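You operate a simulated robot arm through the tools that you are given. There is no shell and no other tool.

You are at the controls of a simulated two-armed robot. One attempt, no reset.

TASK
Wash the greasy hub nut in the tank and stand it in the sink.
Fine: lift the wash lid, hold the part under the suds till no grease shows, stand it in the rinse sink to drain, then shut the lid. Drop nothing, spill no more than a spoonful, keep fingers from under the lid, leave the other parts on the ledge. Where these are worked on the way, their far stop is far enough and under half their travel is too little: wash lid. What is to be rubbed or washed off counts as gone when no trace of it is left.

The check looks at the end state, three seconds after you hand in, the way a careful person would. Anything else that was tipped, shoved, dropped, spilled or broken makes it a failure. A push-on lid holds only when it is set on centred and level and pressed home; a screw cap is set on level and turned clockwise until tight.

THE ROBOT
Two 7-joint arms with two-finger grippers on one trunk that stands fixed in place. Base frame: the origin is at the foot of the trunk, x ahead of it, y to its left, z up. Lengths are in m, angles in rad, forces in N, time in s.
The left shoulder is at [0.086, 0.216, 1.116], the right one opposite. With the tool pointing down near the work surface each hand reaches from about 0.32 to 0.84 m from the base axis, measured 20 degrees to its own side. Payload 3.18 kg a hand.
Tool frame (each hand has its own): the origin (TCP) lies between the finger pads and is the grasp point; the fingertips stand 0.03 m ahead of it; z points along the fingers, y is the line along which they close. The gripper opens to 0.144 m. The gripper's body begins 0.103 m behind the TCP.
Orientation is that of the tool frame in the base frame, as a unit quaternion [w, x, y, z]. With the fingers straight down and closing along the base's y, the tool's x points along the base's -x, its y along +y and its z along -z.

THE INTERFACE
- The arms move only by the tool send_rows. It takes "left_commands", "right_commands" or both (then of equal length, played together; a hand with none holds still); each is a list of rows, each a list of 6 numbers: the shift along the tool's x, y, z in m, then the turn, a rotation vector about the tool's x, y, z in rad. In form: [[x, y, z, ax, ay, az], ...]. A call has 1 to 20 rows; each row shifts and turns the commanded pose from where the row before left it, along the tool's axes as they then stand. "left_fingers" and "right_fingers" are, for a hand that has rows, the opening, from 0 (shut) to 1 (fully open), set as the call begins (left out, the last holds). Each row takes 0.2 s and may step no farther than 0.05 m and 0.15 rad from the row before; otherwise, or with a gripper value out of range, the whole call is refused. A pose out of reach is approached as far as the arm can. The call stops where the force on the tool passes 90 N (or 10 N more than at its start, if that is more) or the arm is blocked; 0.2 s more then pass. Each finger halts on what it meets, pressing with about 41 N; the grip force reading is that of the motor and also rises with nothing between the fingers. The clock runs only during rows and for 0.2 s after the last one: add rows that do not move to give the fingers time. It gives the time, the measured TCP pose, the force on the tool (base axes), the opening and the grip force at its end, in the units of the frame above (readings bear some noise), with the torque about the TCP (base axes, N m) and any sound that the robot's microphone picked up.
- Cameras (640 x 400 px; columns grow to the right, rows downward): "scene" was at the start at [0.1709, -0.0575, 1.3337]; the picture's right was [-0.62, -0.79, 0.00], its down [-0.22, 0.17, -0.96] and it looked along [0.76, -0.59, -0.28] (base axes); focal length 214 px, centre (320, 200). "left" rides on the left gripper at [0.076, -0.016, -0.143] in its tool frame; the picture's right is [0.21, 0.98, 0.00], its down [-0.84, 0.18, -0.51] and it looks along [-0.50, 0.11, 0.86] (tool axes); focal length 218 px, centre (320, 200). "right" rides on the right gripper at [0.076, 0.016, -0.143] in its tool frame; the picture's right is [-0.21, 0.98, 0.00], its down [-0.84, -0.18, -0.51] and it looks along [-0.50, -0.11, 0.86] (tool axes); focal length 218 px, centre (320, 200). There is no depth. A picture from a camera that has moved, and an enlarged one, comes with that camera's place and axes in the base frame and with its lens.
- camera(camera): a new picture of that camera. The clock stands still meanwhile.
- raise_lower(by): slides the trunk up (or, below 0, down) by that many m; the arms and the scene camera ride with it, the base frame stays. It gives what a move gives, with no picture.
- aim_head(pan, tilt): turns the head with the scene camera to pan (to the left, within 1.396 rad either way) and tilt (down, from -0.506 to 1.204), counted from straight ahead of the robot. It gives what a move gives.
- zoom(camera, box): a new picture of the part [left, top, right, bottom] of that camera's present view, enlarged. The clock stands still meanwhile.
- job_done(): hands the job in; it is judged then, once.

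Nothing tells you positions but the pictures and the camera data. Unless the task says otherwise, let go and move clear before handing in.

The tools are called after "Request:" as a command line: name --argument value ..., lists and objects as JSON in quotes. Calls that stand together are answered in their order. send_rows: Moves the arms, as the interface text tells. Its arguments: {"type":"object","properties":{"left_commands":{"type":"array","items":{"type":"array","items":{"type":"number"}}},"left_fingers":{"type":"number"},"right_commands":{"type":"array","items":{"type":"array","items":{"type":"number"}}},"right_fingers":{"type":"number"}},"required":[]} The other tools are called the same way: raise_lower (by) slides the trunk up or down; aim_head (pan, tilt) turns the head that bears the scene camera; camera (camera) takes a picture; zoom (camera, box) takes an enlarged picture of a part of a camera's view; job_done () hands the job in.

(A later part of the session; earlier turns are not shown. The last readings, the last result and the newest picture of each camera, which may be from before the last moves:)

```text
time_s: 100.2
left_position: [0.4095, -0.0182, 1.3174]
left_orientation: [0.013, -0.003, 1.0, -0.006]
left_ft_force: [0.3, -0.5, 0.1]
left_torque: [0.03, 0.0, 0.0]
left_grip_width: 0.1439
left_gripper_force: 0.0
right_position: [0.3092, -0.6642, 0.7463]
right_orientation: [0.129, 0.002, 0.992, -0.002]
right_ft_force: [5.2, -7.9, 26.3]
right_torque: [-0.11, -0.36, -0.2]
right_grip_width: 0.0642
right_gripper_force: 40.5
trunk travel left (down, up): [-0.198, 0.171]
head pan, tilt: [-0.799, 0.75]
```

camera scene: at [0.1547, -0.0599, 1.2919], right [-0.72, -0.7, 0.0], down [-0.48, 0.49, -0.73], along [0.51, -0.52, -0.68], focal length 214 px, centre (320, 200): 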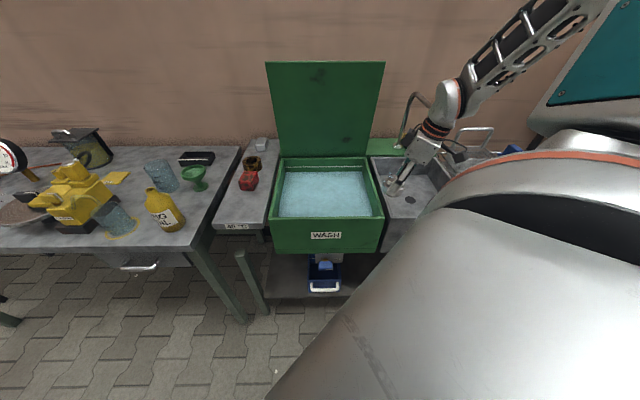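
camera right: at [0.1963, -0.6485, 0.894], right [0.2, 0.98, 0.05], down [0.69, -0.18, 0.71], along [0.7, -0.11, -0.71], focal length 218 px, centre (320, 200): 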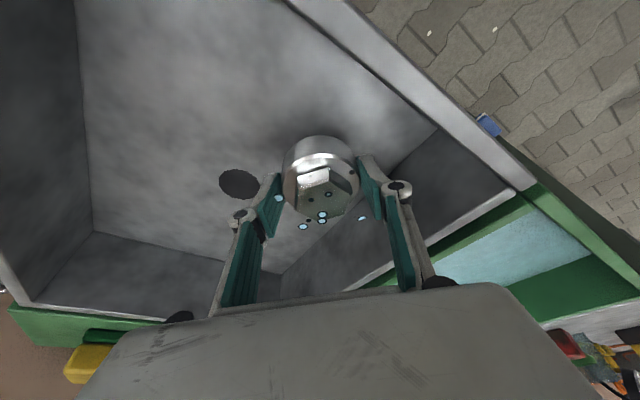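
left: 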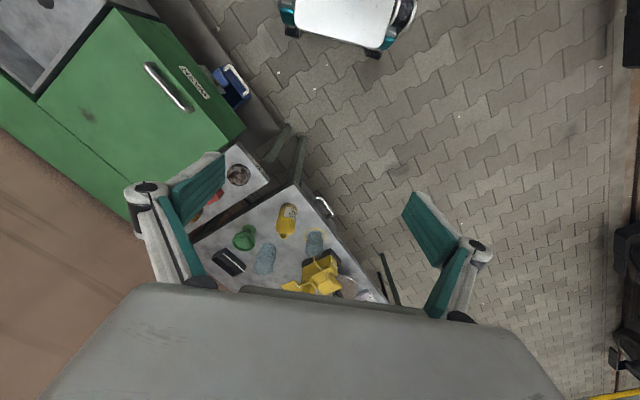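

The floor has taken the nut (contact at TCP z≈0.752). I'll ease the pressure before letting go.

Request:
send_rows --right_commands '[[-0.0004, 0, -0.0015, 0, 0, 0], [0, 0, 0, 0, 0, 0]]'

Request:
zoom --camera "right" --box '[240, 100, 400, 240]'

Request:
zoom --camera "scene" --box '[380, 160, 440, 230]'

```text
time_s: 100.8
left_position: [0.4096, -0.0192, 1.3167]
left_orientation: [0.013, -0.003, 1.0, -0.005]
left_ft_force: [-0.1, -0.6, -0.5]
left_torque: [0.0, 0.01, 0.02]
left_grip_width: 0.144
left_gripper_force: 0.1
right_position: [0.3064, -0.6633, 0.7456]
right_orientation: [0.128, 0.001, 0.992, 0.0]
right_ft_force: [4.2, -1.5, 12.0]
right_torque: [-0.2, -0.67, -0.02]
right_grip_width: 0.0641
right_gripper_force: 40.4
trunk travel left (down, up): [-0.198, 0.171]
head pan, tilt: [-0.799, 0.75]
```

```text
2.86 times, centred on (320, 170) of right
camera zoom: at [0.1969, -0.6475, 0.866], right [0.2, 0.98, 0.05], down [0.69, -0.18, 0.7], along [0.7, -0.11, -0.71], focal length 624 px, centre (320, 286)
```

zoom: 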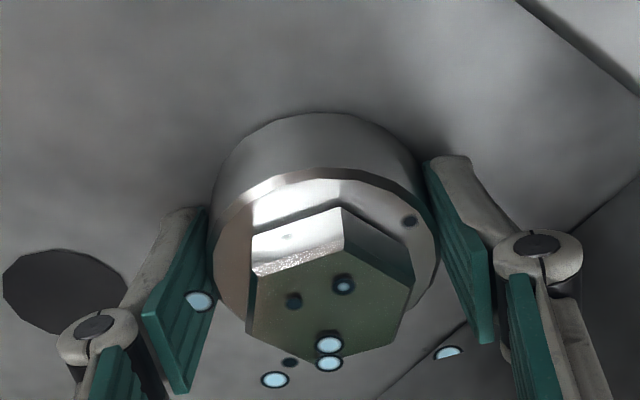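

```text
5.71 times, centred on (410, 195) of scene
camera zoom: at [0.155, -0.0586, 1.2917], right [-0.72, -0.7, 0.0], down [-0.48, 0.49, -0.73], along [0.51, -0.52, -0.68], focal length 1226 px, centre (-194, 229)
```

zoom: 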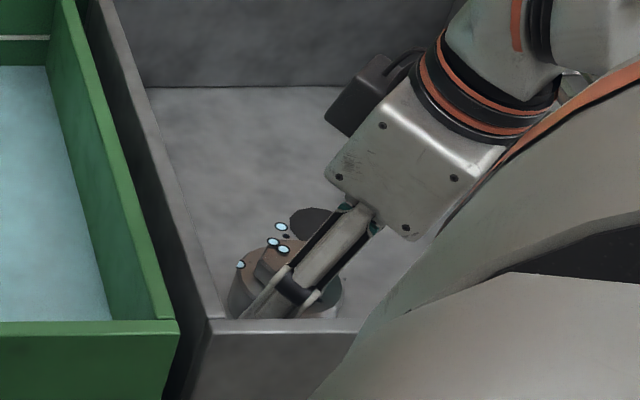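

Request:
send_rows --right_commands '[[-0.0003, 0, -0.0012, 0, 0, 0], [0, 0, 0, 0, 0, 0]]'

Request:
send_rows --right_commands '[[0, 0, 0, 0, 0, 0], [0, 0, 0, 0, 0, 0], [0, 0, 0, 0, 0, 0]]' --right_fingers 0.6

Request:
zoom --camera "right" --box '[240, 100, 400, 240]'

```text
time_s: 101.5
left_position: [0.4088, -0.0199, 1.3161]
left_orientation: [0.014, -0.004, 1.0, -0.005]
left_ft_force: [0.9, 0.0, 0.6]
left_torque: [-0.02, 0.02, 0.0]
left_grip_width: 0.144
left_gripper_force: 0.0
right_position: [0.3058, -0.6637, 0.7474]
right_orientation: [0.127, 0.002, 0.992, 0.0]
right_ft_force: [-0.8, 1.5, 0.8]
right_torque: [0.05, -0.1, 0.02]
right_grip_width: 0.0641
right_gripper_force: 40.9
trunk travel left (down, up): [-0.198, 0.171]
head pan, tilt: [-0.799, 0.75]
```

```text
time_s: 102.2
left_position: [0.4103, -0.0201, 1.3159]
left_orientation: [0.013, -0.003, 1.0, -0.005]
left_ft_force: [-0.6, -0.3, 0.7]
left_torque: [0.0, -0.01, -0.04]
left_grip_width: 0.1438
left_gripper_force: 0.1
right_position: [0.3075, -0.6656, 0.7487]
right_orientation: [0.128, 0.001, 0.992, -0.001]
right_ft_force: [0.8, 1.0, -0.6]
right_torque: [0.0, 0.01, 0.0]
right_grip_width: 0.0865
right_gripper_force: 0.0
trunk travel left (down, up): [-0.198, 0.171]
head pan, tilt: [-0.799, 0.75]
```

```text
2.86 times, centred on (320, 170) of right
camera zoom: at [0.1974, -0.6486, 0.8669], right [0.2, 0.98, 0.05], down [0.69, -0.18, 0.71], along [0.7, -0.11, -0.71], focal length 624 px, centre (320, 286)
```

zoom: 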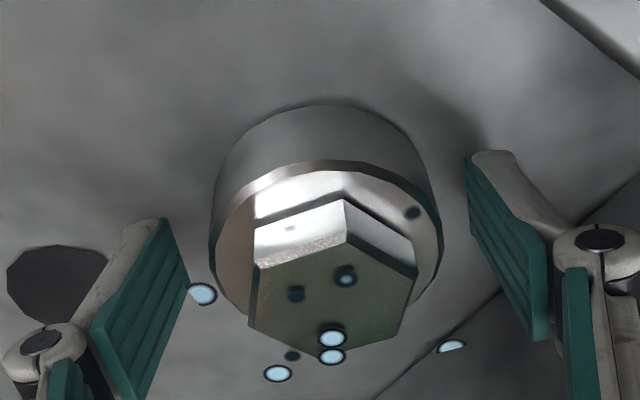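

The nut stands on the sink floor, released. I'll withdraw along the finger axis, away from the spout, and check that it's upright.

Request:
send_rows --right_commands '[[0, 0, -0.01, 0, 0, 0], [0, 0, -0.02, 0, 0, 0], [0, 0, -0.03, 0, 0, 0], [0, 0, -0.04, 0, 0, 0], [0, 0, -0.04, 0, 0, 0], [0, 0, -0.04, 0, 0, 0]]'

Request:
camera --camera "right"

Request:
zoom --camera "scene" --box '[350, 120, 470, 240]'

```text
time_s: 103.7
left_position: [0.4088, -0.0188, 1.3182]
left_orientation: [0.014, -0.003, 1.0, -0.004]
left_ft_force: [0.2, -0.1, -0.2]
left_torque: [0.02, -0.03, -0.01]
left_grip_width: 0.1438
left_gripper_force: 0.0
right_position: [0.2638, -0.6626, 0.9249]
right_orientation: [0.132, 0.008, 0.991, 0.003]
right_ft_force: [-1.0, -0.6, -0.3]
right_torque: [0.06, -0.07, 0.04]
right_grip_width: 0.0864
right_gripper_force: 0.0
trunk travel left (down, up): [-0.198, 0.171]
head pan, tilt: [-0.799, 0.75]
```

```text
taken
camera right: at [0.1527, -0.6465, 1.043], right [0.22, 0.97, 0.06], down [0.68, -0.2, 0.71], along [0.7, -0.11, -0.7], focal length 218 px, centre (320, 200)
```

right: 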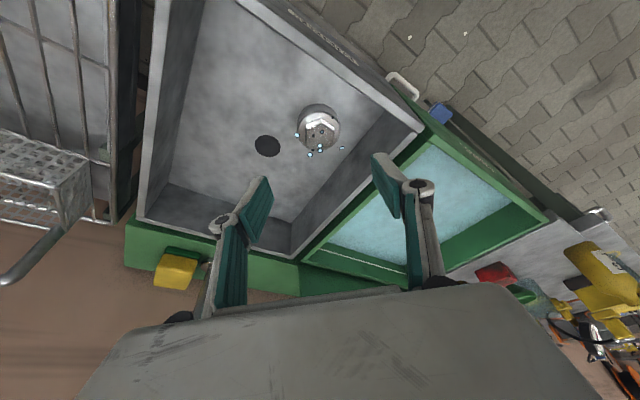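

```text
3.33 times, centred on (410, 180) of scene
camera zoom: at [0.154, -0.0589, 1.2922], right [-0.72, -0.7, 0.0], down [-0.47, 0.49, -0.73], along [0.51, -0.52, -0.68], focal length 715 px, centre (20, 267)
```

zoom: 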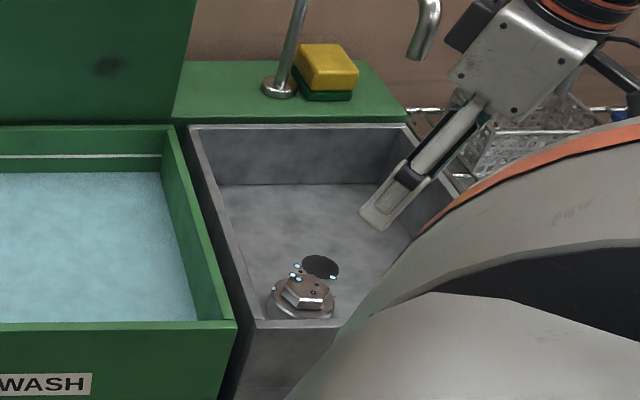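

Request:
zoom --camera "scene" --box '[385, 195, 425, 225]'

Request:
zoom --camera "right" --box '[280, 80, 360, 170]'

```text
13.33 times, centred on (405, 210) of scene
camera zoom: at [0.154, -0.0589, 1.2922], right [-0.72, -0.7, 0.0], down [-0.47, 0.49, -0.73], along [0.51, -0.52, -0.68], focal length 2860 px, centre (-813, 67)
```

zoom: 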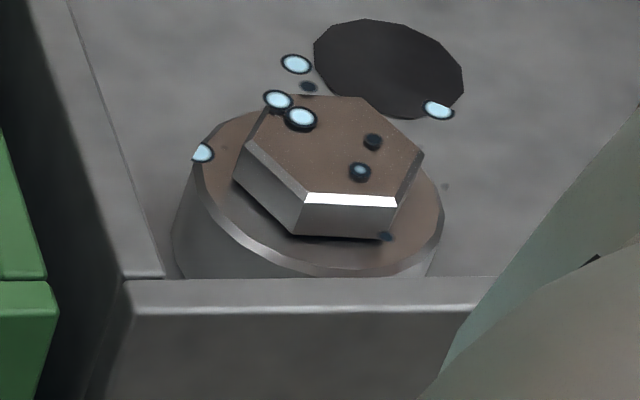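

```text
4.44 times, centred on (320, 125) of right
camera zoom: at [0.1527, -0.6465, 1.043], right [0.22, 0.97, 0.06], down [0.68, -0.2, 0.71], along [0.7, -0.11, -0.7], focal length 970 px, centre (320, 533)
```

zoom: 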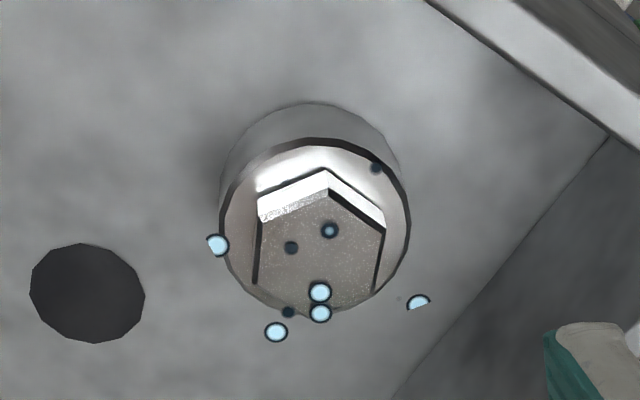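

The nut stands upright, away from the drain, its faces just mirroring the wall. Now to shut the lid: I'll raise the trunk for reach, straighten the hand and go back above the tank.

Request:
raise_lower --by 0.15

Request:
send_rows --right_commands '[[0, 0, 0, 0, 0.085, 0], [0, 0, 0, 0, 0.085, 0], [0, 0, 0, 0, 0.085, 0], [-0.0237, 0.027, -0.0194, 0, 0, 0], [-0.0237, 0.027, -0.0194, 0, 0, 0], [-0.0237, 0.027, -0.0194, 0, 0, 0], [-0.0237, 0.027, -0.0194, 0, 0, 0], [-0.0237, 0.027, -0.0194, 0, 0, 0], [-0.0237, 0.027, -0.0194, 0, 0, 0], [-0.0237, 0.027, -0.0194, 0, 0, 0], [-0.0237, 0.027, -0.0194, 0, 0, 0], [-0.0237, 0.027, -0.0194, 0, 0, 0]]'

Request:
camera --camera "scene"

```text
time_s: 105.4
left_position: [0.4112, -0.0211, 1.4662]
left_orientation: [0.013, -0.002, 1.0, -0.004]
left_ft_force: [0.2, 0.0, 0.3]
left_torque: [0.02, 0.0, 0.0]
left_grip_width: 0.1441
left_gripper_force: 0.0
right_position: [0.2614, -0.6667, 1.0723]
right_orientation: [0.128, 0.001, 0.992, -0.001]
right_ft_force: [0.4, 0.0, -0.6]
right_torque: [-0.02, -0.01, -0.04]
right_grip_width: 0.0866
right_gripper_force: 0.1
trunk travel left (down, up): [-0.348, 0.021]
head pan, tilt: [-0.799, 0.75]
```

```text
time_s: 108.0
left_position: [0.4102, -0.0187, 1.4654]
left_orientation: [0.013, -0.003, 1.0, -0.006]
left_ft_force: [-0.4, 0.6, -0.5]
left_torque: [-0.03, 0.02, 0.0]
left_grip_width: 0.1437
left_gripper_force: 0.1
right_position: [0.478, -0.4224, 1.2479]
right_orientation: [0.0, 0.001, 1.0, -0.001]
right_ft_force: [0.5, -0.6, -0.4]
right_torque: [-0.05, 0.03, 0.02]
right_grip_width: 0.0863
right_gripper_force: 0.0
trunk travel left (down, up): [-0.348, 0.021]
head pan, tilt: [-0.799, 0.75]
```

```text
taken
camera scene: at [0.0992, -0.0589, 1.4456], right [-0.72, -0.7, 0.0], down [-0.48, 0.49, -0.73], along [0.51, -0.52, -0.68], focal length 214 px, centre (320, 200)
```

scene: 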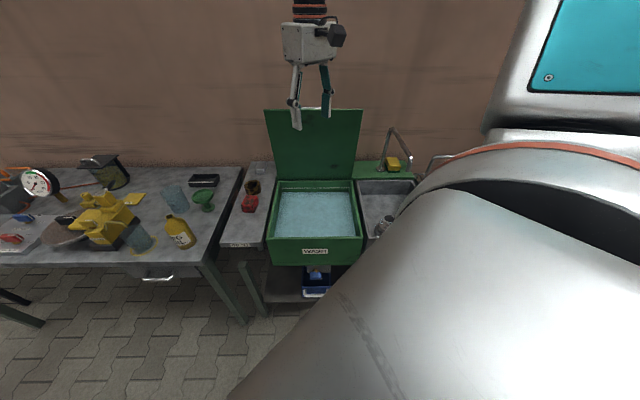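

Request:
send_rows --right_commands '[[0, 0, 0, 0, 0, -0.129], [0, 0, 0, 0, 0, -0.129], [0, 0, 0, 0, 0, -0.129], [0, 0, 0, 0, 0, -0.129], [0, 0, 0, 0, 0, -0.129], [0, 0, 0, 0, 0, -0.129], [0, 0, 0, 0.07, 0, 0], [0, 0, 0, 0.07, 0, 0], [0, 0, 0, 0.07, 0, 0], [0, 0, 0, 0.07, 0, 0]]' --right_fingers 0.25

Request:
send_rows --right_commands '[[0, -0.0432, 0.0124, 0, 0, 0], [0, -0.0432, 0.0124, 0, 0, 0], [0, -0.0432, 0.0124, 0, 0, 0], [0, -0.0432, 0.0124, 0, 0, 0], [0, -0.0432, 0.0124, 0, 0, 0]]'

Request:
camera --camera "right"

Request:
camera --camera "scene"

```text
time_s: 110.2
left_position: [0.4094, -0.0196, 1.4656]
left_orientation: [0.012, -0.003, 1.0, -0.005]
left_ft_force: [-0.1, -0.5, -0.5]
left_torque: [-0.01, 0.0, 0.02]
left_grip_width: 0.1441
left_gripper_force: 0.0
right_position: [0.4747, -0.423, 1.2484]
right_orientation: [0.053, -0.372, 0.918, -0.131]
right_ft_force: [-1.1, -0.6, 1.2]
right_torque: [-0.01, 0.02, 0.0]
right_grip_width: 0.0359
right_gripper_force: 0.0
trunk travel left (down, up): [-0.348, 0.021]
head pan, tilt: [-0.799, 0.75]
```

```text
time_s: 111.4
left_position: [0.4116, -0.0206, 1.4668]
left_orientation: [0.012, -0.003, 1.0, -0.005]
left_ft_force: [1.0, -0.4, 0.3]
left_torque: [0.03, 0.07, 0.03]
left_grip_width: 0.1441
left_gripper_force: 0.0
right_position: [0.6347, -0.5854, 1.2472]
right_orientation: [0.053, -0.373, 0.917, -0.129]
right_ft_force: [0.8, -1.0, -0.3]
right_torque: [0.02, 0.06, 0.01]
right_grip_width: 0.0362
right_gripper_force: 0.0
trunk travel left (down, up): [-0.348, 0.021]
head pan, tilt: [-0.799, 0.75]
```

```text
taken
camera right: at [0.5412, -0.5992, 1.3813], right [-0.51, 0.82, -0.27], down [0.63, 0.56, 0.54], along [0.59, 0.1, -0.8], focal length 218 px, centre (320, 200)
```

right: 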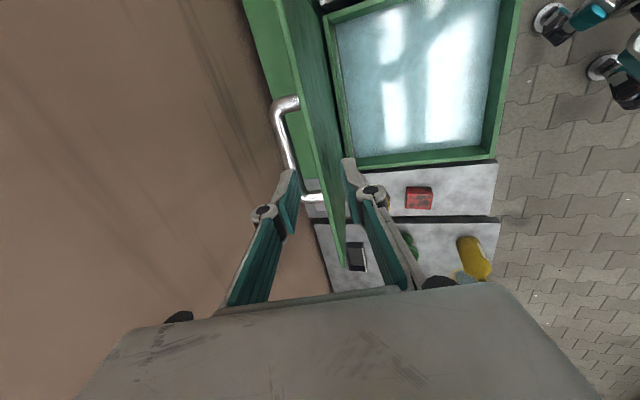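

```text
taken
camera scene: at [0.0998, -0.0602, 1.4454], right [-0.72, -0.7, 0.0], down [-0.48, 0.49, -0.73], along [0.51, -0.52, -0.68], focal length 214 px, centre (320, 200)
```

scene: 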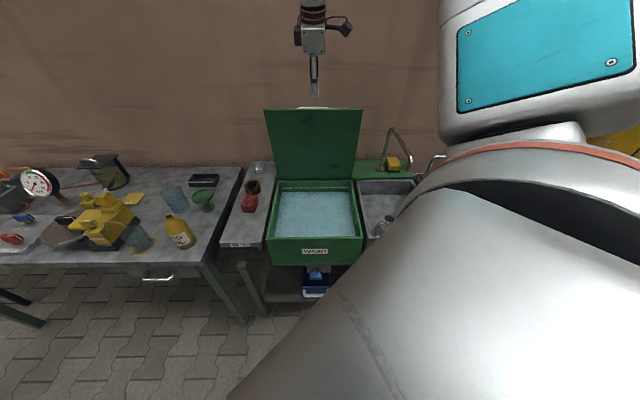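

Request:
send_rows --right_commands '[[-0.003, -0.0215, 0.0067, 0, 0, 0], [-0.0027, -0.0215, 0.0067, 0, 0, 0], [0, 0, 0, 0, 0, 0]]'

Request:
camera --camera "right"

Request:
zoom --camera "scene" --box '[270, 60, 370, 140]'

```text
time_s: 112.2
left_position: [0.4094, -0.0192, 1.4668]
left_orientation: [0.013, -0.003, 1.0, -0.005]
left_ft_force: [0.1, 0.3, -0.4]
left_torque: [0.02, -0.03, 0.0]
left_grip_width: 0.1438
left_gripper_force: 0.1
right_position: [0.6676, -0.6115, 1.2477]
right_orientation: [0.054, -0.372, 0.917, -0.13]
right_ft_force: [0.4, 0.5, -0.5]
right_torque: [0.0, -0.03, -0.01]
right_grip_width: 0.036
right_gripper_force: 0.0
trunk travel left (down, up): [-0.348, 0.021]
head pan, tilt: [-0.799, 0.75]
```

```text
taken
camera right: at [0.5743, -0.625, 1.3809], right [-0.51, 0.82, -0.27], down [0.63, 0.57, 0.54], along [0.59, 0.1, -0.8], focal length 218 px, centre (320, 200)
```

right: 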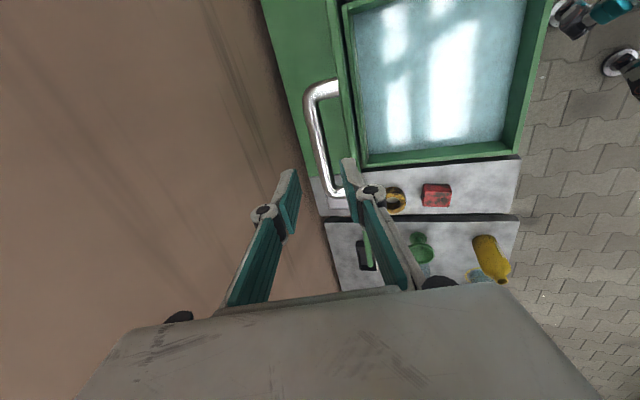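

```text
5.00 times, centred on (320, 100) of scene
camera zoom: at [0.0974, -0.059, 1.4458], right [-0.72, -0.7, 0.0], down [-0.47, 0.49, -0.73], along [0.51, -0.52, -0.68], focal length 1072 px, centre (320, 700)
```

zoom: 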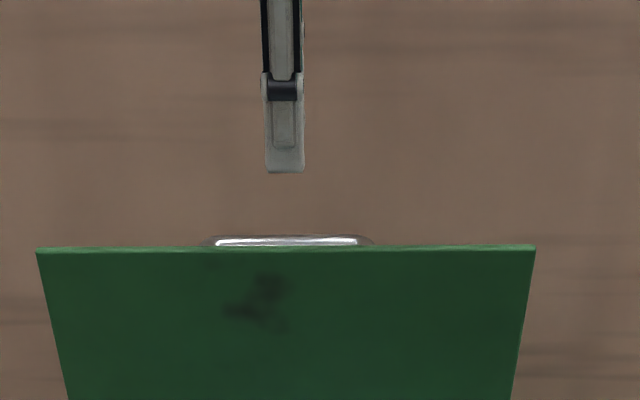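

Request:
send_rows --right_commands '[[0, -0.0023, 0.015, 0, 0, 0], [0, -0.0023, 0.015, 0, 0, 0], [0, 0, 0.015, 0, 0, 0], [0, 0, 0.015, 0, 0, 0]]'

Request:
zoom --camera "right" --box '[240, 70, 420, 270]'

Request:
zoom --camera "scene" --box '[270, 60, 370, 140]'

```text
time_s: 113.2
left_position: [0.4099, -0.0198, 1.4655]
left_orientation: [0.012, -0.004, 1.0, -0.004]
left_ft_force: [-0.9, 0.3, 0.1]
left_torque: [0.02, 0.04, -0.03]
left_grip_width: 0.1442
left_gripper_force: 0.0
right_position: [0.6834, -0.626, 1.1891]
right_orientation: [0.052, -0.372, 0.918, -0.129]
right_ft_force: [0.2, 0.7, -0.6]
right_torque: [-0.01, 0.01, 0.01]
right_grip_width: 0.0363
right_gripper_force: 0.0
trunk travel left (down, up): [-0.348, 0.021]
head pan, tilt: [-0.799, 0.75]
```

```text
2.00 times, centred on (330, 170) of right
camera zoom: at [0.5899, -0.6398, 1.3218], right [-0.51, 0.82, -0.27], down [0.63, 0.56, 0.54], along [0.59, 0.1, -0.8], focal length 436 px, centre (300, 260)
```

zoom: 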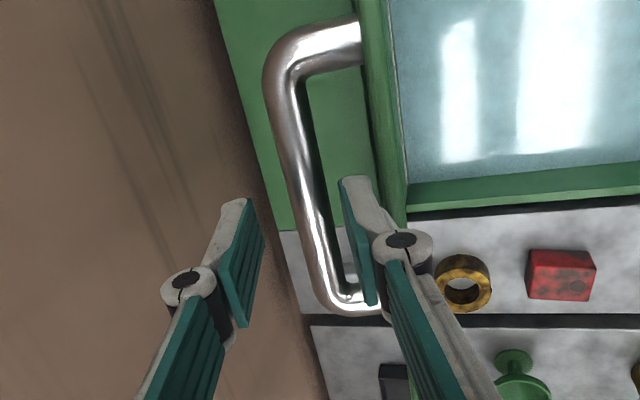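

```text
5.00 times, centred on (320, 100) of scene
camera zoom: at [0.0986, -0.0597, 1.4456], right [-0.72, -0.7, 0.0], down [-0.48, 0.49, -0.73], along [0.51, -0.52, -0.68], focal length 1072 px, centre (320, 700)
```

zoom: 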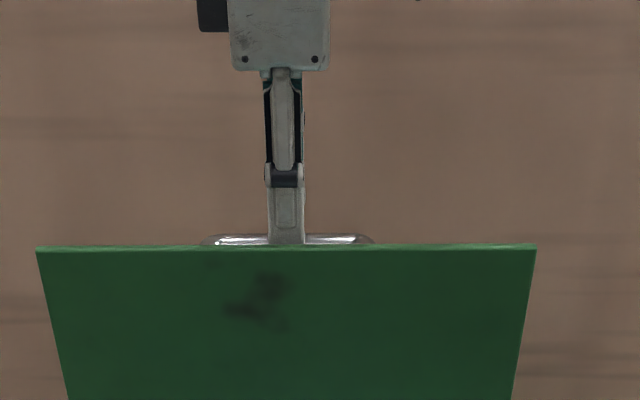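

Lined up: the bar lies centred between the open fingers, about 63 mm ahead. I'll slide on along the finger axis and close.

Request:
send_rows --right_commands '[[0, 0, 0.012, 0, 0, 0], [0, 0, 0.012, 0, 0, 0], [0, 0, 0.011, 0, 0, 0], [0, 0, 0.009, 0, 0, 0]]'

Request:
zoom --camera "right" --box '[240, 70, 420, 270]'

```text
time_s: 114.2
left_position: [0.4105, -0.0199, 1.4664]
left_orientation: [0.013, -0.004, 1.0, -0.004]
left_ft_force: [0.4, -0.7, -0.8]
left_torque: [0.01, 0.0, 0.01]
left_grip_width: 0.144
left_gripper_force: 0.1
right_position: [0.6912, -0.6375, 1.1461]
right_orientation: [0.053, -0.372, 0.917, -0.131]
right_ft_force: [0.5, -0.1, -0.7]
right_torque: [0.02, 0.02, -0.02]
right_grip_width: 0.036
right_gripper_force: 0.0
trunk travel left (down, up): [-0.348, 0.021]
head pan, tilt: [-0.799, 0.75]
```

```text
2.00 times, centred on (330, 170) of right
camera zoom: at [0.5986, -0.6501, 1.2801], right [-0.51, 0.82, -0.27], down [0.63, 0.56, 0.54], along [0.59, 0.1, -0.8], focal length 436 px, centre (300, 260)
```

zoom: 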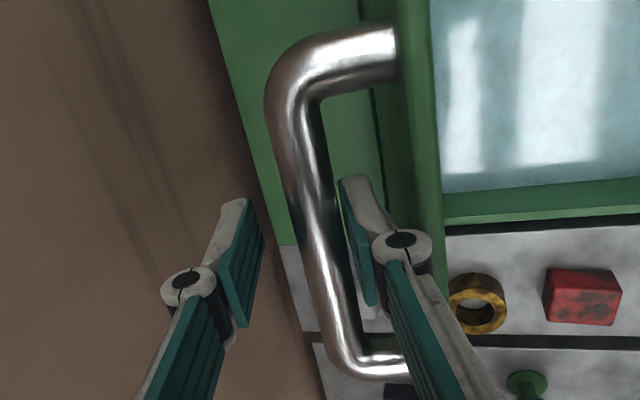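

The bar is nearer the front finger, so I'll shift the hand about 7 mm toward me to centre it, then close.

Request:
send_rows --right_commands '[[0, 0.0035, 0, 0, 0, 0], [0, 0.0035, 0, 0, 0, 0]]'

Request:
zoom --camera "right" --box '[240, 70, 420, 270]'

```text
time_s: 114.8
left_position: [0.4083, -0.0193, 1.4668]
left_orientation: [0.013, -0.004, 1.0, -0.004]
left_ft_force: [-0.2, -0.5, -0.1]
left_torque: [0.01, 0.02, -0.04]
left_grip_width: 0.144
left_gripper_force: 0.1
right_position: [0.6864, -0.6308, 1.1458]
right_orientation: [0.054, -0.373, 0.917, -0.13]
right_ft_force: [1.0, -0.8, 0.5]
right_torque: [0.0, 0.06, -0.01]
right_grip_width: 0.0349
right_gripper_force: 0.1
trunk travel left (down, up): [-0.348, 0.021]
head pan, tilt: [-0.799, 0.75]
```

```text
2.00 times, centred on (330, 170) of right
camera zoom: at [0.5931, -0.6448, 1.2791], right [-0.5, 0.82, -0.27], down [0.63, 0.56, 0.54], along [0.6, 0.1, -0.8], focal length 436 px, centre (300, 260)
```

zoom: 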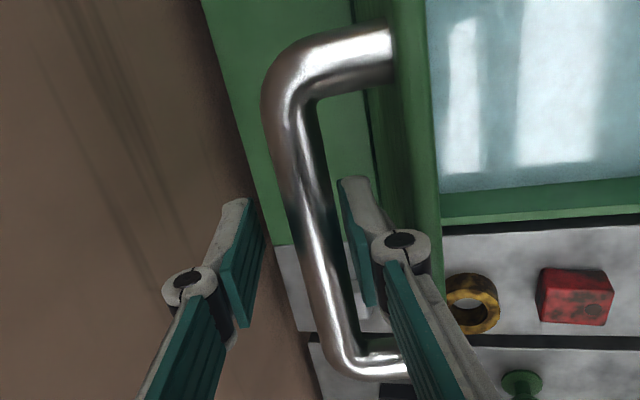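

Request:
send_rows --right_commands '[[0, 0, 0, 0, 0, 0], [0, 0, 0, 0, 0, 0], [0, 0, 0, 0, 0, 0]]' --right_fingers 0

Request:
zoom --camera "right" --box '[240, 70, 420, 270]'

Request:
zoom --camera "scene" --box '[270, 60, 370, 140]'

```text
time_s: 115.6
left_position: [0.4103, -0.0203, 1.4654]
left_orientation: [0.012, -0.004, 1.0, -0.004]
left_ft_force: [-0.3, 0.2, -0.7]
left_torque: [0.0, 0.0, -0.03]
left_grip_width: 0.1438
left_gripper_force: 0.0
right_position: [0.6861, -0.6302, 1.1455]
right_orientation: [0.053, -0.372, 0.918, -0.129]
right_ft_force: [-0.4, 2.6, -7.0]
right_torque: [0.13, 0.01, 0.16]
right_grip_width: 0.0161
right_gripper_force: 44.9
trunk travel left (down, up): [-0.348, 0.021]
head pan, tilt: [-0.799, 0.75]
```

```text
2.00 times, centred on (330, 170) of right
camera zoom: at [0.5936, -0.6448, 1.2778], right [-0.51, 0.82, -0.27], down [0.63, 0.56, 0.54], along [0.59, 0.1, -0.8], focal length 436 px, centre (300, 260)
```

zoom: 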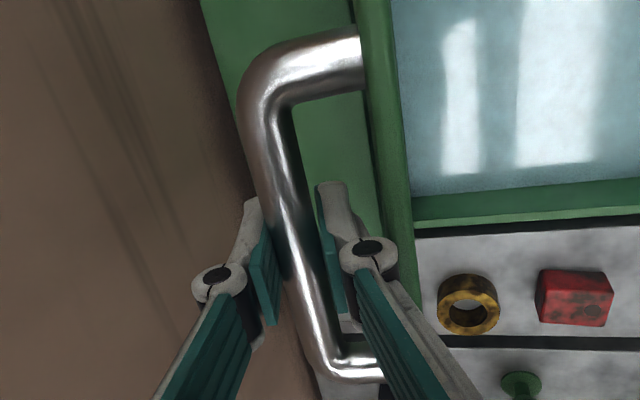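

```text
5.00 times, centred on (320, 100) of scene
camera zoom: at [0.0987, -0.0598, 1.4455], right [-0.72, -0.7, 0.0], down [-0.48, 0.49, -0.73], along [0.51, -0.52, -0.68], focal length 1072 px, centre (320, 700)
```

zoom: 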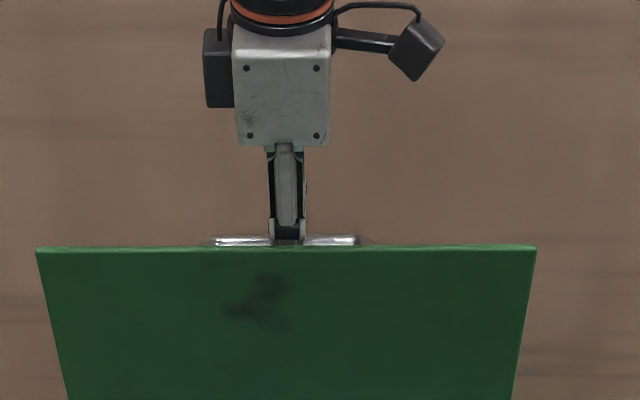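

Gripped on the handle again. I'll bring the lid down along the reverse arc, straightening the hand as it comes, checking forces as I go.

Request:
send_rows --right_commands '[[0.0002, 0.0172, -0.0039, -0.035, 0, 0], [0.0002, 0.0175, -0.0024, -0.035, 0, 0], [0.0002, 0.0176, -0.0009, -0.035, 0, 0], [0.0002, 0.0176, 0.0007, -0.035, 0, 0]]'

Request:
camera --camera "right"

Request:
camera --camera "scene"

```text
time_s: 116.6
left_position: [0.4092, -0.0197, 1.4661]
left_orientation: [0.013, -0.004, 1.0, -0.004]
left_ft_force: [-0.9, 0.6, 0.2]
left_torque: [-0.02, 0.0, 0.0]
left_grip_width: 0.1442
left_gripper_force: 0.1
right_position: [0.6371, -0.582, 1.1357]
right_orientation: [0.027, -0.375, 0.924, -0.066]
right_ft_force: [0.0, -3.0, 1.1]
right_torque: [-0.45, 0.15, 0.14]
right_grip_width: 0.0164
right_gripper_force: 45.2
trunk travel left (down, up): [-0.348, 0.021]
head pan, tilt: [-0.799, 0.75]
```

```text
taken
camera right: at [0.557, -0.6088, 1.2756], right [-0.53, 0.84, -0.14], down [0.68, 0.51, 0.53], along [0.51, 0.18, -0.84], focal length 218 px, centre (320, 200)
```

right: 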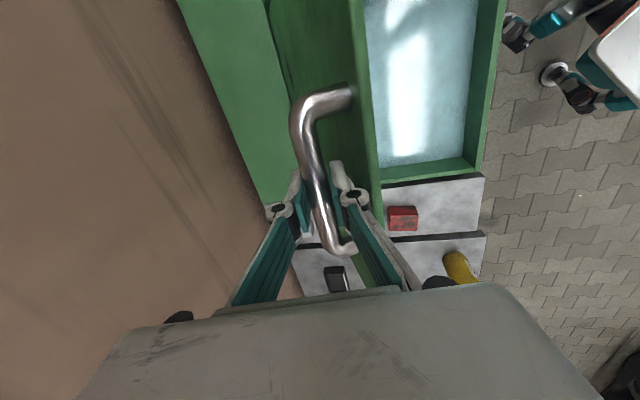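

```text
taken
camera scene: at [0.098, -0.0597, 1.4457], right [-0.72, -0.7, 0.0], down [-0.48, 0.49, -0.73], along [0.51, -0.52, -0.68], focal length 214 px, centre (320, 200)
```

scene: 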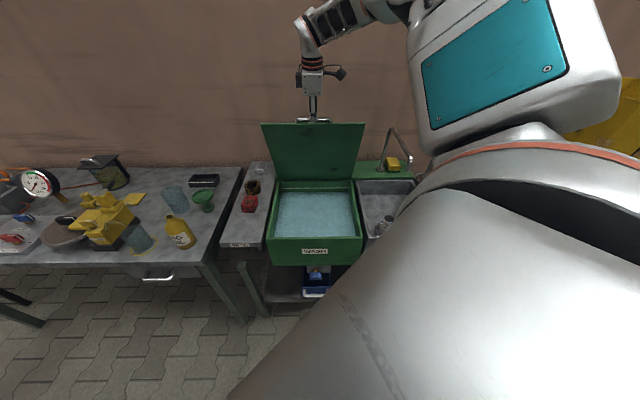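

Forces are tiny and the lid follows. I'll continue the arc down to about 30°.

Request:
send_rows --right_commands '[[0.0002, 0.0175, 0.0022, -0.035, 0, 0], [0.0002, 0.0172, 0.0037, -0.035, 0, 0], [0.0002, 0.0168, 0.0053, -0.035, 0, 0], [0.0002, 0.0163, 0.0067, -0.035, 0, 0], [0.0002, 0.0157, 0.0081, 0, 0, 0], [0.0002, 0.0152, 0.0089, 0, 0, 0], [0.0002, 0.0147, 0.0097, 0, 0, 0]]'

Request:
send_rows --right_commands '[[0.0002, 0.0142, 0.0104, 0, 0, 0], [0.0002, 0.0136, 0.0112, 0, 0, 0], [0.0002, 0.013, 0.0118, 0, 0, 0], [0.0002, 0.0124, 0.0125, 0, 0, 0], [0.0002, 0.0117, 0.0131, 0, 0, 0], [0.0002, 0.011, 0.0137, 0, 0, 0]]'

Request:
camera --camera "scene"

```text
time_s: 118.2
left_position: [0.4098, -0.0214, 1.4664]
left_orientation: [0.013, -0.003, 1.0, -0.004]
left_ft_force: [0.6, 0.1, 0.6]
left_torque: [0.03, 0.02, 0.0]
left_grip_width: 0.1441
left_gripper_force: 0.1
right_position: [0.5579, -0.5027, 1.0841]
right_orientation: [0.001, -0.377, 0.926, 0.0]
right_ft_force: [-5.4, -8.3, -2.0]
right_torque: [-0.27, -0.01, 0.33]
right_grip_width: 0.0163
right_gripper_force: 45.0
trunk travel left (down, up): [-0.348, 0.021]
head pan, tilt: [-0.799, 0.75]
```

```text
time_s: 119.6
left_position: [0.4099, -0.0203, 1.4663]
left_orientation: [0.012, -0.004, 1.0, -0.005]
left_ft_force: [-0.3, 0.0, 0.5]
left_torque: [0.02, -0.03, 0.0]
left_grip_width: 0.1438
left_gripper_force: 0.2
right_position: [0.506, -0.45, 1.0126]
right_orientation: [0.001, -0.378, 0.926, 0.0]
right_ft_force: [2.9, -7.7, -3.8]
right_torque: [-0.22, 0.0, 0.4]
right_grip_width: 0.0165
right_gripper_force: 45.0
trunk travel left (down, up): [-0.348, 0.021]
head pan, tilt: [-0.799, 0.75]
```

```text
taken
camera scene: at [0.0986, -0.0606, 1.4455], right [-0.72, -0.7, 0.0], down [-0.48, 0.49, -0.73], along [0.51, -0.52, -0.68], focal length 214 px, centre (320, 200)
```

scene: 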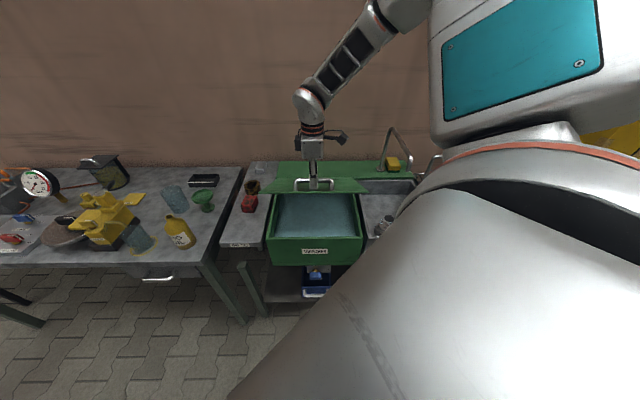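

Request:
send_rows --right_commands '[[0.0002, 0.0103, 0.0143, 0, 0, 0], [0.0002, 0.0095, 0.0148, 0, 0, 0], [0.0002, 0.0087, 0.0153, 0, 0, 0], [0.0001, 0.0079, 0.0157, 0, 0, 0], [0.0001, 0.0071, 0.0161, 0, 0, 0], [0.0001, 0.0062, 0.0164, 0, 0, 0]]'

Request:
zoom --camera "scene" --box '[250, 140, 400, 280]'

```text
time_s: 121.0
left_position: [0.4103, -0.0199, 1.4664]
left_orientation: [0.012, -0.004, 1.0, -0.005]
left_ft_force: [-0.5, 0.1, -0.2]
left_torque: [-0.01, -0.03, -0.03]
left_grip_width: 0.1439
left_gripper_force: 0.0
right_position: [0.4697, -0.4142, 0.918]
right_orientation: [0.0, -0.377, 0.926, 0.0]
right_ft_force: [2.8, -3.3, -2.8]
right_torque: [-0.31, 0.24, 0.56]
right_grip_width: 0.0163
right_gripper_force: 44.8
trunk travel left (down, up): [-0.348, 0.021]
head pan, tilt: [-0.799, 0.75]
```

```text
2.86 times, centred on (325, 210) of scene
camera zoom: at [0.0986, -0.06, 1.4456], right [-0.72, -0.7, 0.0], down [-0.48, 0.49, -0.73], along [0.51, -0.52, -0.68], focal length 613 px, centre (306, 171)
```

zoom: 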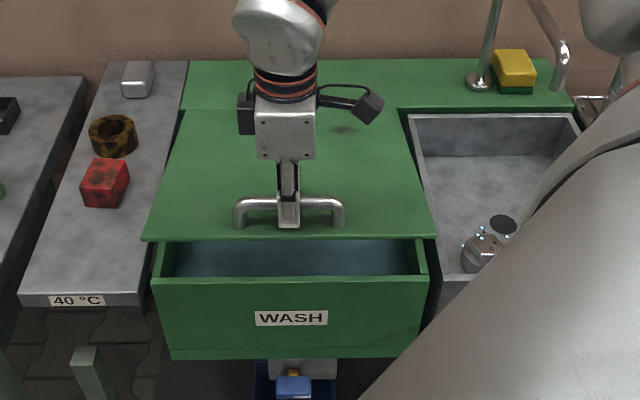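

Request:
send_rows --right_commands '[[0, 0.0028, 0.0084, 0, 0, 0], [0, 0.0026, 0.0084, 0, 0, 0], [0, 0.0024, 0.0085, 0, 0, 0], [0, 0.0021, 0.0085, 0, 0, 0], [0, 0.0019, 0.0086, 0, 0, 0], [0, 0.0017, 0.0086, 0, 0, 0]]'

Request:
send_rows --right_commands '[[0, 0.001, 0.005, 0, 0, 0], [0, 0.0008, 0.005, 0, 0, 0]]'

Request:
zoom --camera "scene" --box '[250, 140, 400, 280]'

```text
time_s: 122.4
left_position: [0.411, -0.0215, 1.4648]
left_orientation: [0.012, -0.003, 1.0, -0.004]
left_ft_force: [-0.1, -1.1, -0.9]
left_torque: [-0.02, 0.01, 0.03]
left_grip_width: 0.1441
left_gripper_force: 0.1
right_position: [0.4614, -0.4054, 0.8693]
right_orientation: [0.002, -0.377, 0.926, 0.0]
right_ft_force: [10.6, -3.7, -3.6]
right_torque: [-0.08, -0.07, 0.61]
right_grip_width: 0.0166
right_gripper_force: 44.7
trunk travel left (down, up): [-0.348, 0.021]
head pan, tilt: [-0.799, 0.75]
```

```text
time_s: 123.0
left_position: [0.4116, -0.0202, 1.4658]
left_orientation: [0.013, -0.003, 1.0, -0.004]
left_ft_force: [-0.4, 0.3, -0.5]
left_torque: [0.03, -0.01, -0.02]
left_grip_width: 0.144
left_gripper_force: 0.1
right_position: [0.4606, -0.4038, 0.859]
right_orientation: [0.002, -0.376, 0.927, 0.0]
right_ft_force: [13.9, -3.1, -1.7]
right_torque: [-0.33, -0.02, 0.67]
right_grip_width: 0.0166
right_gripper_force: 45.0
trunk travel left (down, up): [-0.348, 0.021]
head pan, tilt: [-0.799, 0.75]
```

```text
2.86 times, centred on (325, 210) of scene
camera zoom: at [0.0995, -0.0597, 1.4455], right [-0.72, -0.7, 0.0], down [-0.48, 0.49, -0.73], along [0.51, -0.52, -0.68], focal length 613 px, centre (306, 171)
```

zoom: 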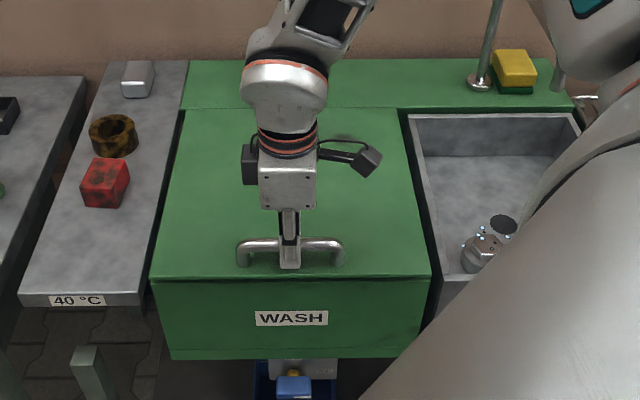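

Almost shut. I'll go down in small steps until the lid seats on the rim.

Request:
send_rows --right_commands '[[0, 0.0004, 0.003, 0, 0, 0], [0, 0.0003, 0.003, 0, 0, 0]]'

Request:
send_rows --right_commands '[[0, 0.0002, 0.002, 0, 0, 0], [0, 0.0002, 0.002, 0, 0, 0]]'

Request:
zoom --camera "scene" --box '[280, 190, 370, 260]'

```text
time_s: 123.6
left_position: [0.4112, -0.0196, 1.465]
left_orientation: [0.014, -0.003, 1.0, -0.005]
left_ft_force: [0.1, 0.7, 0.0]
left_torque: [-0.02, 0.03, 0.0]
left_grip_width: 0.1439
left_gripper_force: 0.0
right_position: [0.4583, -0.4021, 0.8526]
right_orientation: [0.002, -0.376, 0.927, 0.0]
right_ft_force: [16.1, -3.1, -2.1]
right_torque: [-0.15, -0.11, 0.69]
right_grip_width: 0.0165
right_gripper_force: 44.6
trunk travel left (down, up): [-0.348, 0.021]
head pan, tilt: [-0.799, 0.75]
```

```text
time_s: 124.2
left_position: [0.4122, -0.019, 1.4657]
left_orientation: [0.013, -0.004, 1.0, -0.005]
left_ft_force: [0.2, 0.1, 0.1]
left_torque: [0.01, -0.01, 0.01]
left_grip_width: 0.1441
left_gripper_force: 0.1
right_position: [0.4581, -0.4029, 0.849]
right_orientation: [0.0, -0.379, 0.926, -0.001]
right_ft_force: [17.6, -0.8, -1.1]
right_torque: [-0.05, -0.23, 0.51]
right_grip_width: 0.0166
right_gripper_force: 45.0
trunk travel left (down, up): [-0.348, 0.021]
head pan, tilt: [-0.799, 0.75]
```

```text
5.71 times, centred on (325, 225) of scene
camera zoom: at [0.0999, -0.0596, 1.4455], right [-0.72, -0.7, 0.0], down [-0.48, 0.49, -0.73], along [0.51, -0.52, -0.68], focal length 1226 px, centre (291, 57)
```

zoom: 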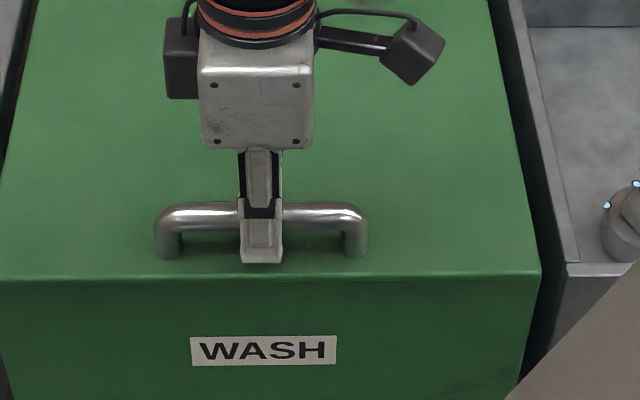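

Request:
send_rows --right_commands '[[0, 0, 0.0015, 0, 0, 0]]'

Request:
send_rows --right_commands '[[0, 0, 0.0015, 0, 0, 0]]'

Request:
send_rows --right_commands '[[0, 0, 0.0015, 0, 0, 0]]'

Request:
zoom --camera "scene" --box '[280, 190, 370, 260]'

```text
time_s: 124.6
left_position: [0.4115, -0.0196, 1.4655]
left_orientation: [0.012, -0.003, 1.0, -0.004]
left_ft_force: [-0.1, 0.0, -0.2]
left_torque: [0.02, -0.02, -0.01]
left_grip_width: 0.1441
left_gripper_force: 0.0
right_position: [0.4584, -0.4027, 0.8469]
right_orientation: [0.0, -0.377, 0.926, 0.0]
right_ft_force: [16.4, -2.1, 0.0]
right_torque: [0.19, -0.37, 0.78]
right_grip_width: 0.0166
right_gripper_force: 45.0
trunk travel left (down, up): [-0.348, 0.021]
head pan, tilt: [-0.799, 0.75]
```

```text
time_s: 125.0
left_position: [0.4093, -0.0189, 1.4651]
left_orientation: [0.014, -0.004, 1.0, -0.005]
left_ft_force: [0.1, -0.6, -0.6]
left_torque: [-0.01, 0.01, -0.02]
left_grip_width: 0.1441
left_gripper_force: 0.1
right_position: [0.4592, -0.4017, 0.8472]
right_orientation: [0.001, -0.377, 0.926, -0.001]
right_ft_force: [14.4, -3.9, 17.4]
right_torque: [-0.39, 0.17, 0.79]
right_grip_width: 0.0166
right_gripper_force: 44.7
trunk travel left (down, up): [-0.348, 0.021]
head pan, tilt: [-0.799, 0.75]
```

```text
time_s: 125.4
left_position: [0.4087, -0.0183, 1.4669]
left_orientation: [0.013, -0.004, 1.0, -0.006]
left_ft_force: [-0.3, -0.8, -0.1]
left_torque: [0.01, -0.01, -0.01]
left_grip_width: 0.1441
left_gripper_force: 0.0
right_position: [0.4592, -0.4036, 0.8465]
right_orientation: [0.001, -0.376, 0.926, -0.002]
right_ft_force: [11.7, -7.7, 35.8]
right_torque: [-0.17, -0.01, 0.71]
right_grip_width: 0.0164
right_gripper_force: 44.9
trunk travel left (down, up): [-0.348, 0.021]
head pan, tilt: [-0.799, 0.75]
```

```text
5.71 times, centred on (325, 225) of scene
camera zoom: at [0.0969, -0.0582, 1.4461], right [-0.72, -0.7, 0.0], down [-0.47, 0.49, -0.73], along [0.51, -0.53, -0.68], focal length 1226 px, centre (291, 57)
```

zoom: 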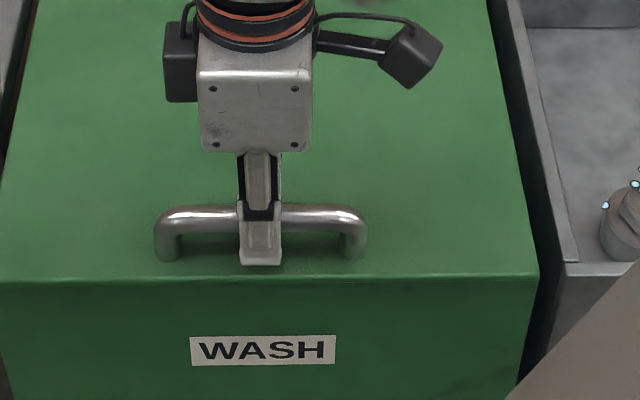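

The lid is seated (force rises with no further travel). I'll ease off, open the fingers and lift away.

Request:
send_rows --right_commands '[[0, 0, -0.002, 0, 0, 0], [0, 0, 0, 0, 0, 0]]'

Request:
send_rows --right_commands '[[0, 0, 0, 0, 0, 0], [0, 0, 0, 0, 0, 0], [0, 0, 0, 0, 0, 0]]' --right_fingers 0.4

Request:
zoom --camera "scene" --box '[280, 190, 370, 260]'

Request:
camera --camera "right"

```text
time_s: 126.0
left_position: [0.4101, -0.0208, 1.4667]
left_orientation: [0.013, -0.004, 1.0, -0.005]
left_ft_force: [-0.7, 0.1, 1.1]
left_torque: [-0.02, -0.02, -0.02]
left_grip_width: 0.144
left_gripper_force: 0.1
right_position: [0.4589, -0.4015, 0.8482]
right_orientation: [0.001, -0.377, 0.926, 0.0]
right_ft_force: [14.8, -7.4, 23.3]
right_torque: [0.02, -0.18, 0.69]
right_grip_width: 0.0165
right_gripper_force: 44.8
trunk travel left (down, up): [-0.348, 0.021]
head pan, tilt: [-0.799, 0.75]
```

```text
time_s: 126.8
left_position: [0.4097, -0.0192, 1.4658]
left_orientation: [0.014, -0.003, 1.0, -0.005]
left_ft_force: [0.1, -0.1, 0.4]
left_torque: [0.03, -0.01, 0.01]
left_grip_width: 0.1438
left_gripper_force: 0.1
right_position: [0.456, -0.4026, 0.8459]
right_orientation: [-0.001, -0.376, 0.927, 0.001]
right_ft_force: [-0.4, 0.7, -0.7]
right_torque: [0.02, -0.02, -0.02]
right_grip_width: 0.0575
right_gripper_force: 0.0
trunk travel left (down, up): [-0.348, 0.021]
head pan, tilt: [-0.799, 0.75]
```

```text
5.71 times, centred on (325, 225) of scene
camera zoom: at [0.098, -0.0594, 1.4456], right [-0.72, -0.7, 0.0], down [-0.48, 0.49, -0.73], along [0.51, -0.52, -0.68], focal length 1226 px, centre (291, 57)
```

zoom: 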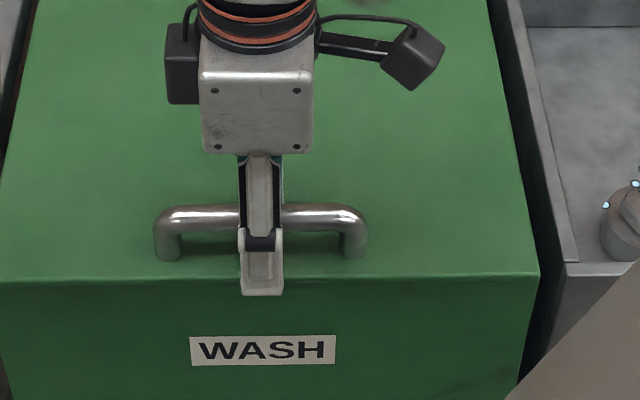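

```text
taken
camera right: at [0.391, -0.4439, 0.9893], right [-0.53, 0.85, 0.0], down [0.73, 0.46, 0.51], along [0.43, 0.27, -0.86], focal length 218 px, centre (320, 200)
```

right: 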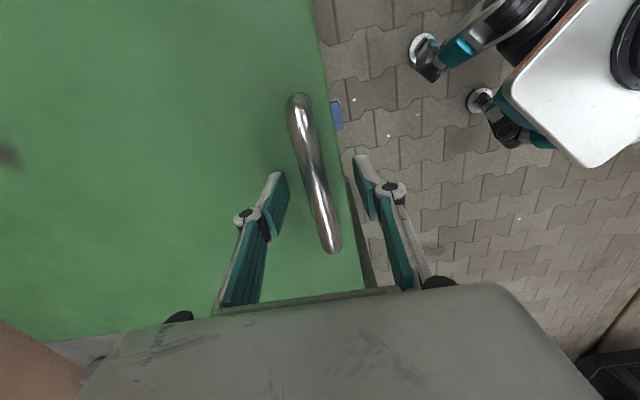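

The handle is released and the lid sits flush. I'll lift the hand straight up and clear, then review the whole scene.

Request:
send_rows --right_commands '[[0, 0, -0.02, 0, 0, 0], [0, 0, -0.03, 0, 0, 0], [0, 0, -0.04, 0, 0, 0], [0, 0, -0.045, 0, 0, 0], [0, 0, -0.045, 0, 0, 0], [0, 0, -0.045, 0, 0, 0], [0, 0, -0.045, 0, 0, 0], [0.02, 0.03, -0.03, 0, 0, 0], [0.02, 0.03, -0.03, 0, 0, 0], [0, 0, 0, 0, 0, 0]]'

Request:
camera --camera "scene"

Request:
camera --camera "right"

Request:
zoom --camera "scene" --box '[240, 150, 420, 300]'

```text
time_s: 129.0
left_position: [0.4105, -0.0204, 1.4655]
left_orientation: [0.012, -0.003, 1.0, -0.004]
left_ft_force: [0.1, -0.1, -1.5]
left_torque: [0.04, 0.04, -0.06]
left_grip_width: 0.1439
left_gripper_force: 0.1
right_position: [0.3848, -0.3835, 1.1769]
right_orientation: [-0.001, -0.376, 0.926, 0.0]
right_ft_force: [-0.1, -0.1, 0.4]
right_torque: [0.0, 0.04, 0.0]
right_grip_width: 0.0576
right_gripper_force: 0.1
trunk travel left (down, up): [-0.348, 0.021]
head pan, tilt: [-0.799, 0.75]
```

```text
taken
camera scene: at [0.0993, -0.0599, 1.4455], right [-0.72, -0.7, 0.0], down [-0.48, 0.49, -0.73], along [0.51, -0.52, -0.68], focal length 214 px, centre (320, 200)
```

scene: 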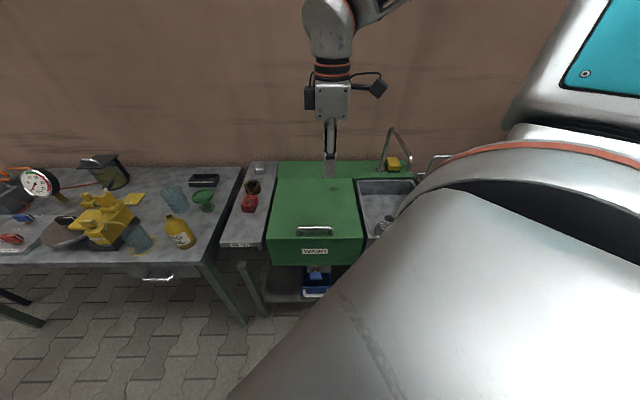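

```text
taken
camera right: at [0.3192, -0.426, 1.3195], right [-0.53, 0.85, 0.0], down [0.73, 0.46, 0.51], along [0.43, 0.27, -0.86], focal length 218 px, centre (320, 200)
```

right: 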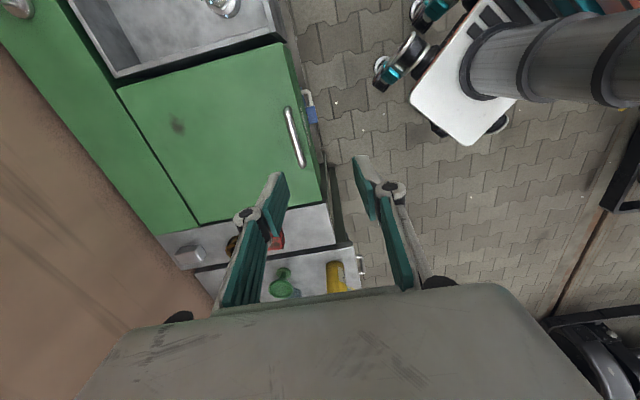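

```text
2.67 times, centred on (330, 225) of scene
camera zoom: at [0.0993, -0.0599, 1.4455], right [-0.72, -0.7, 0.0], down [-0.48, 0.49, -0.73], along [0.51, -0.52, -0.68], focal length 572 px, centre (293, 133)
```

zoom: 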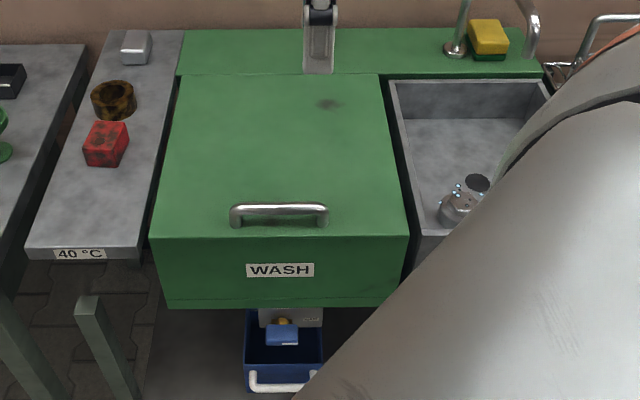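

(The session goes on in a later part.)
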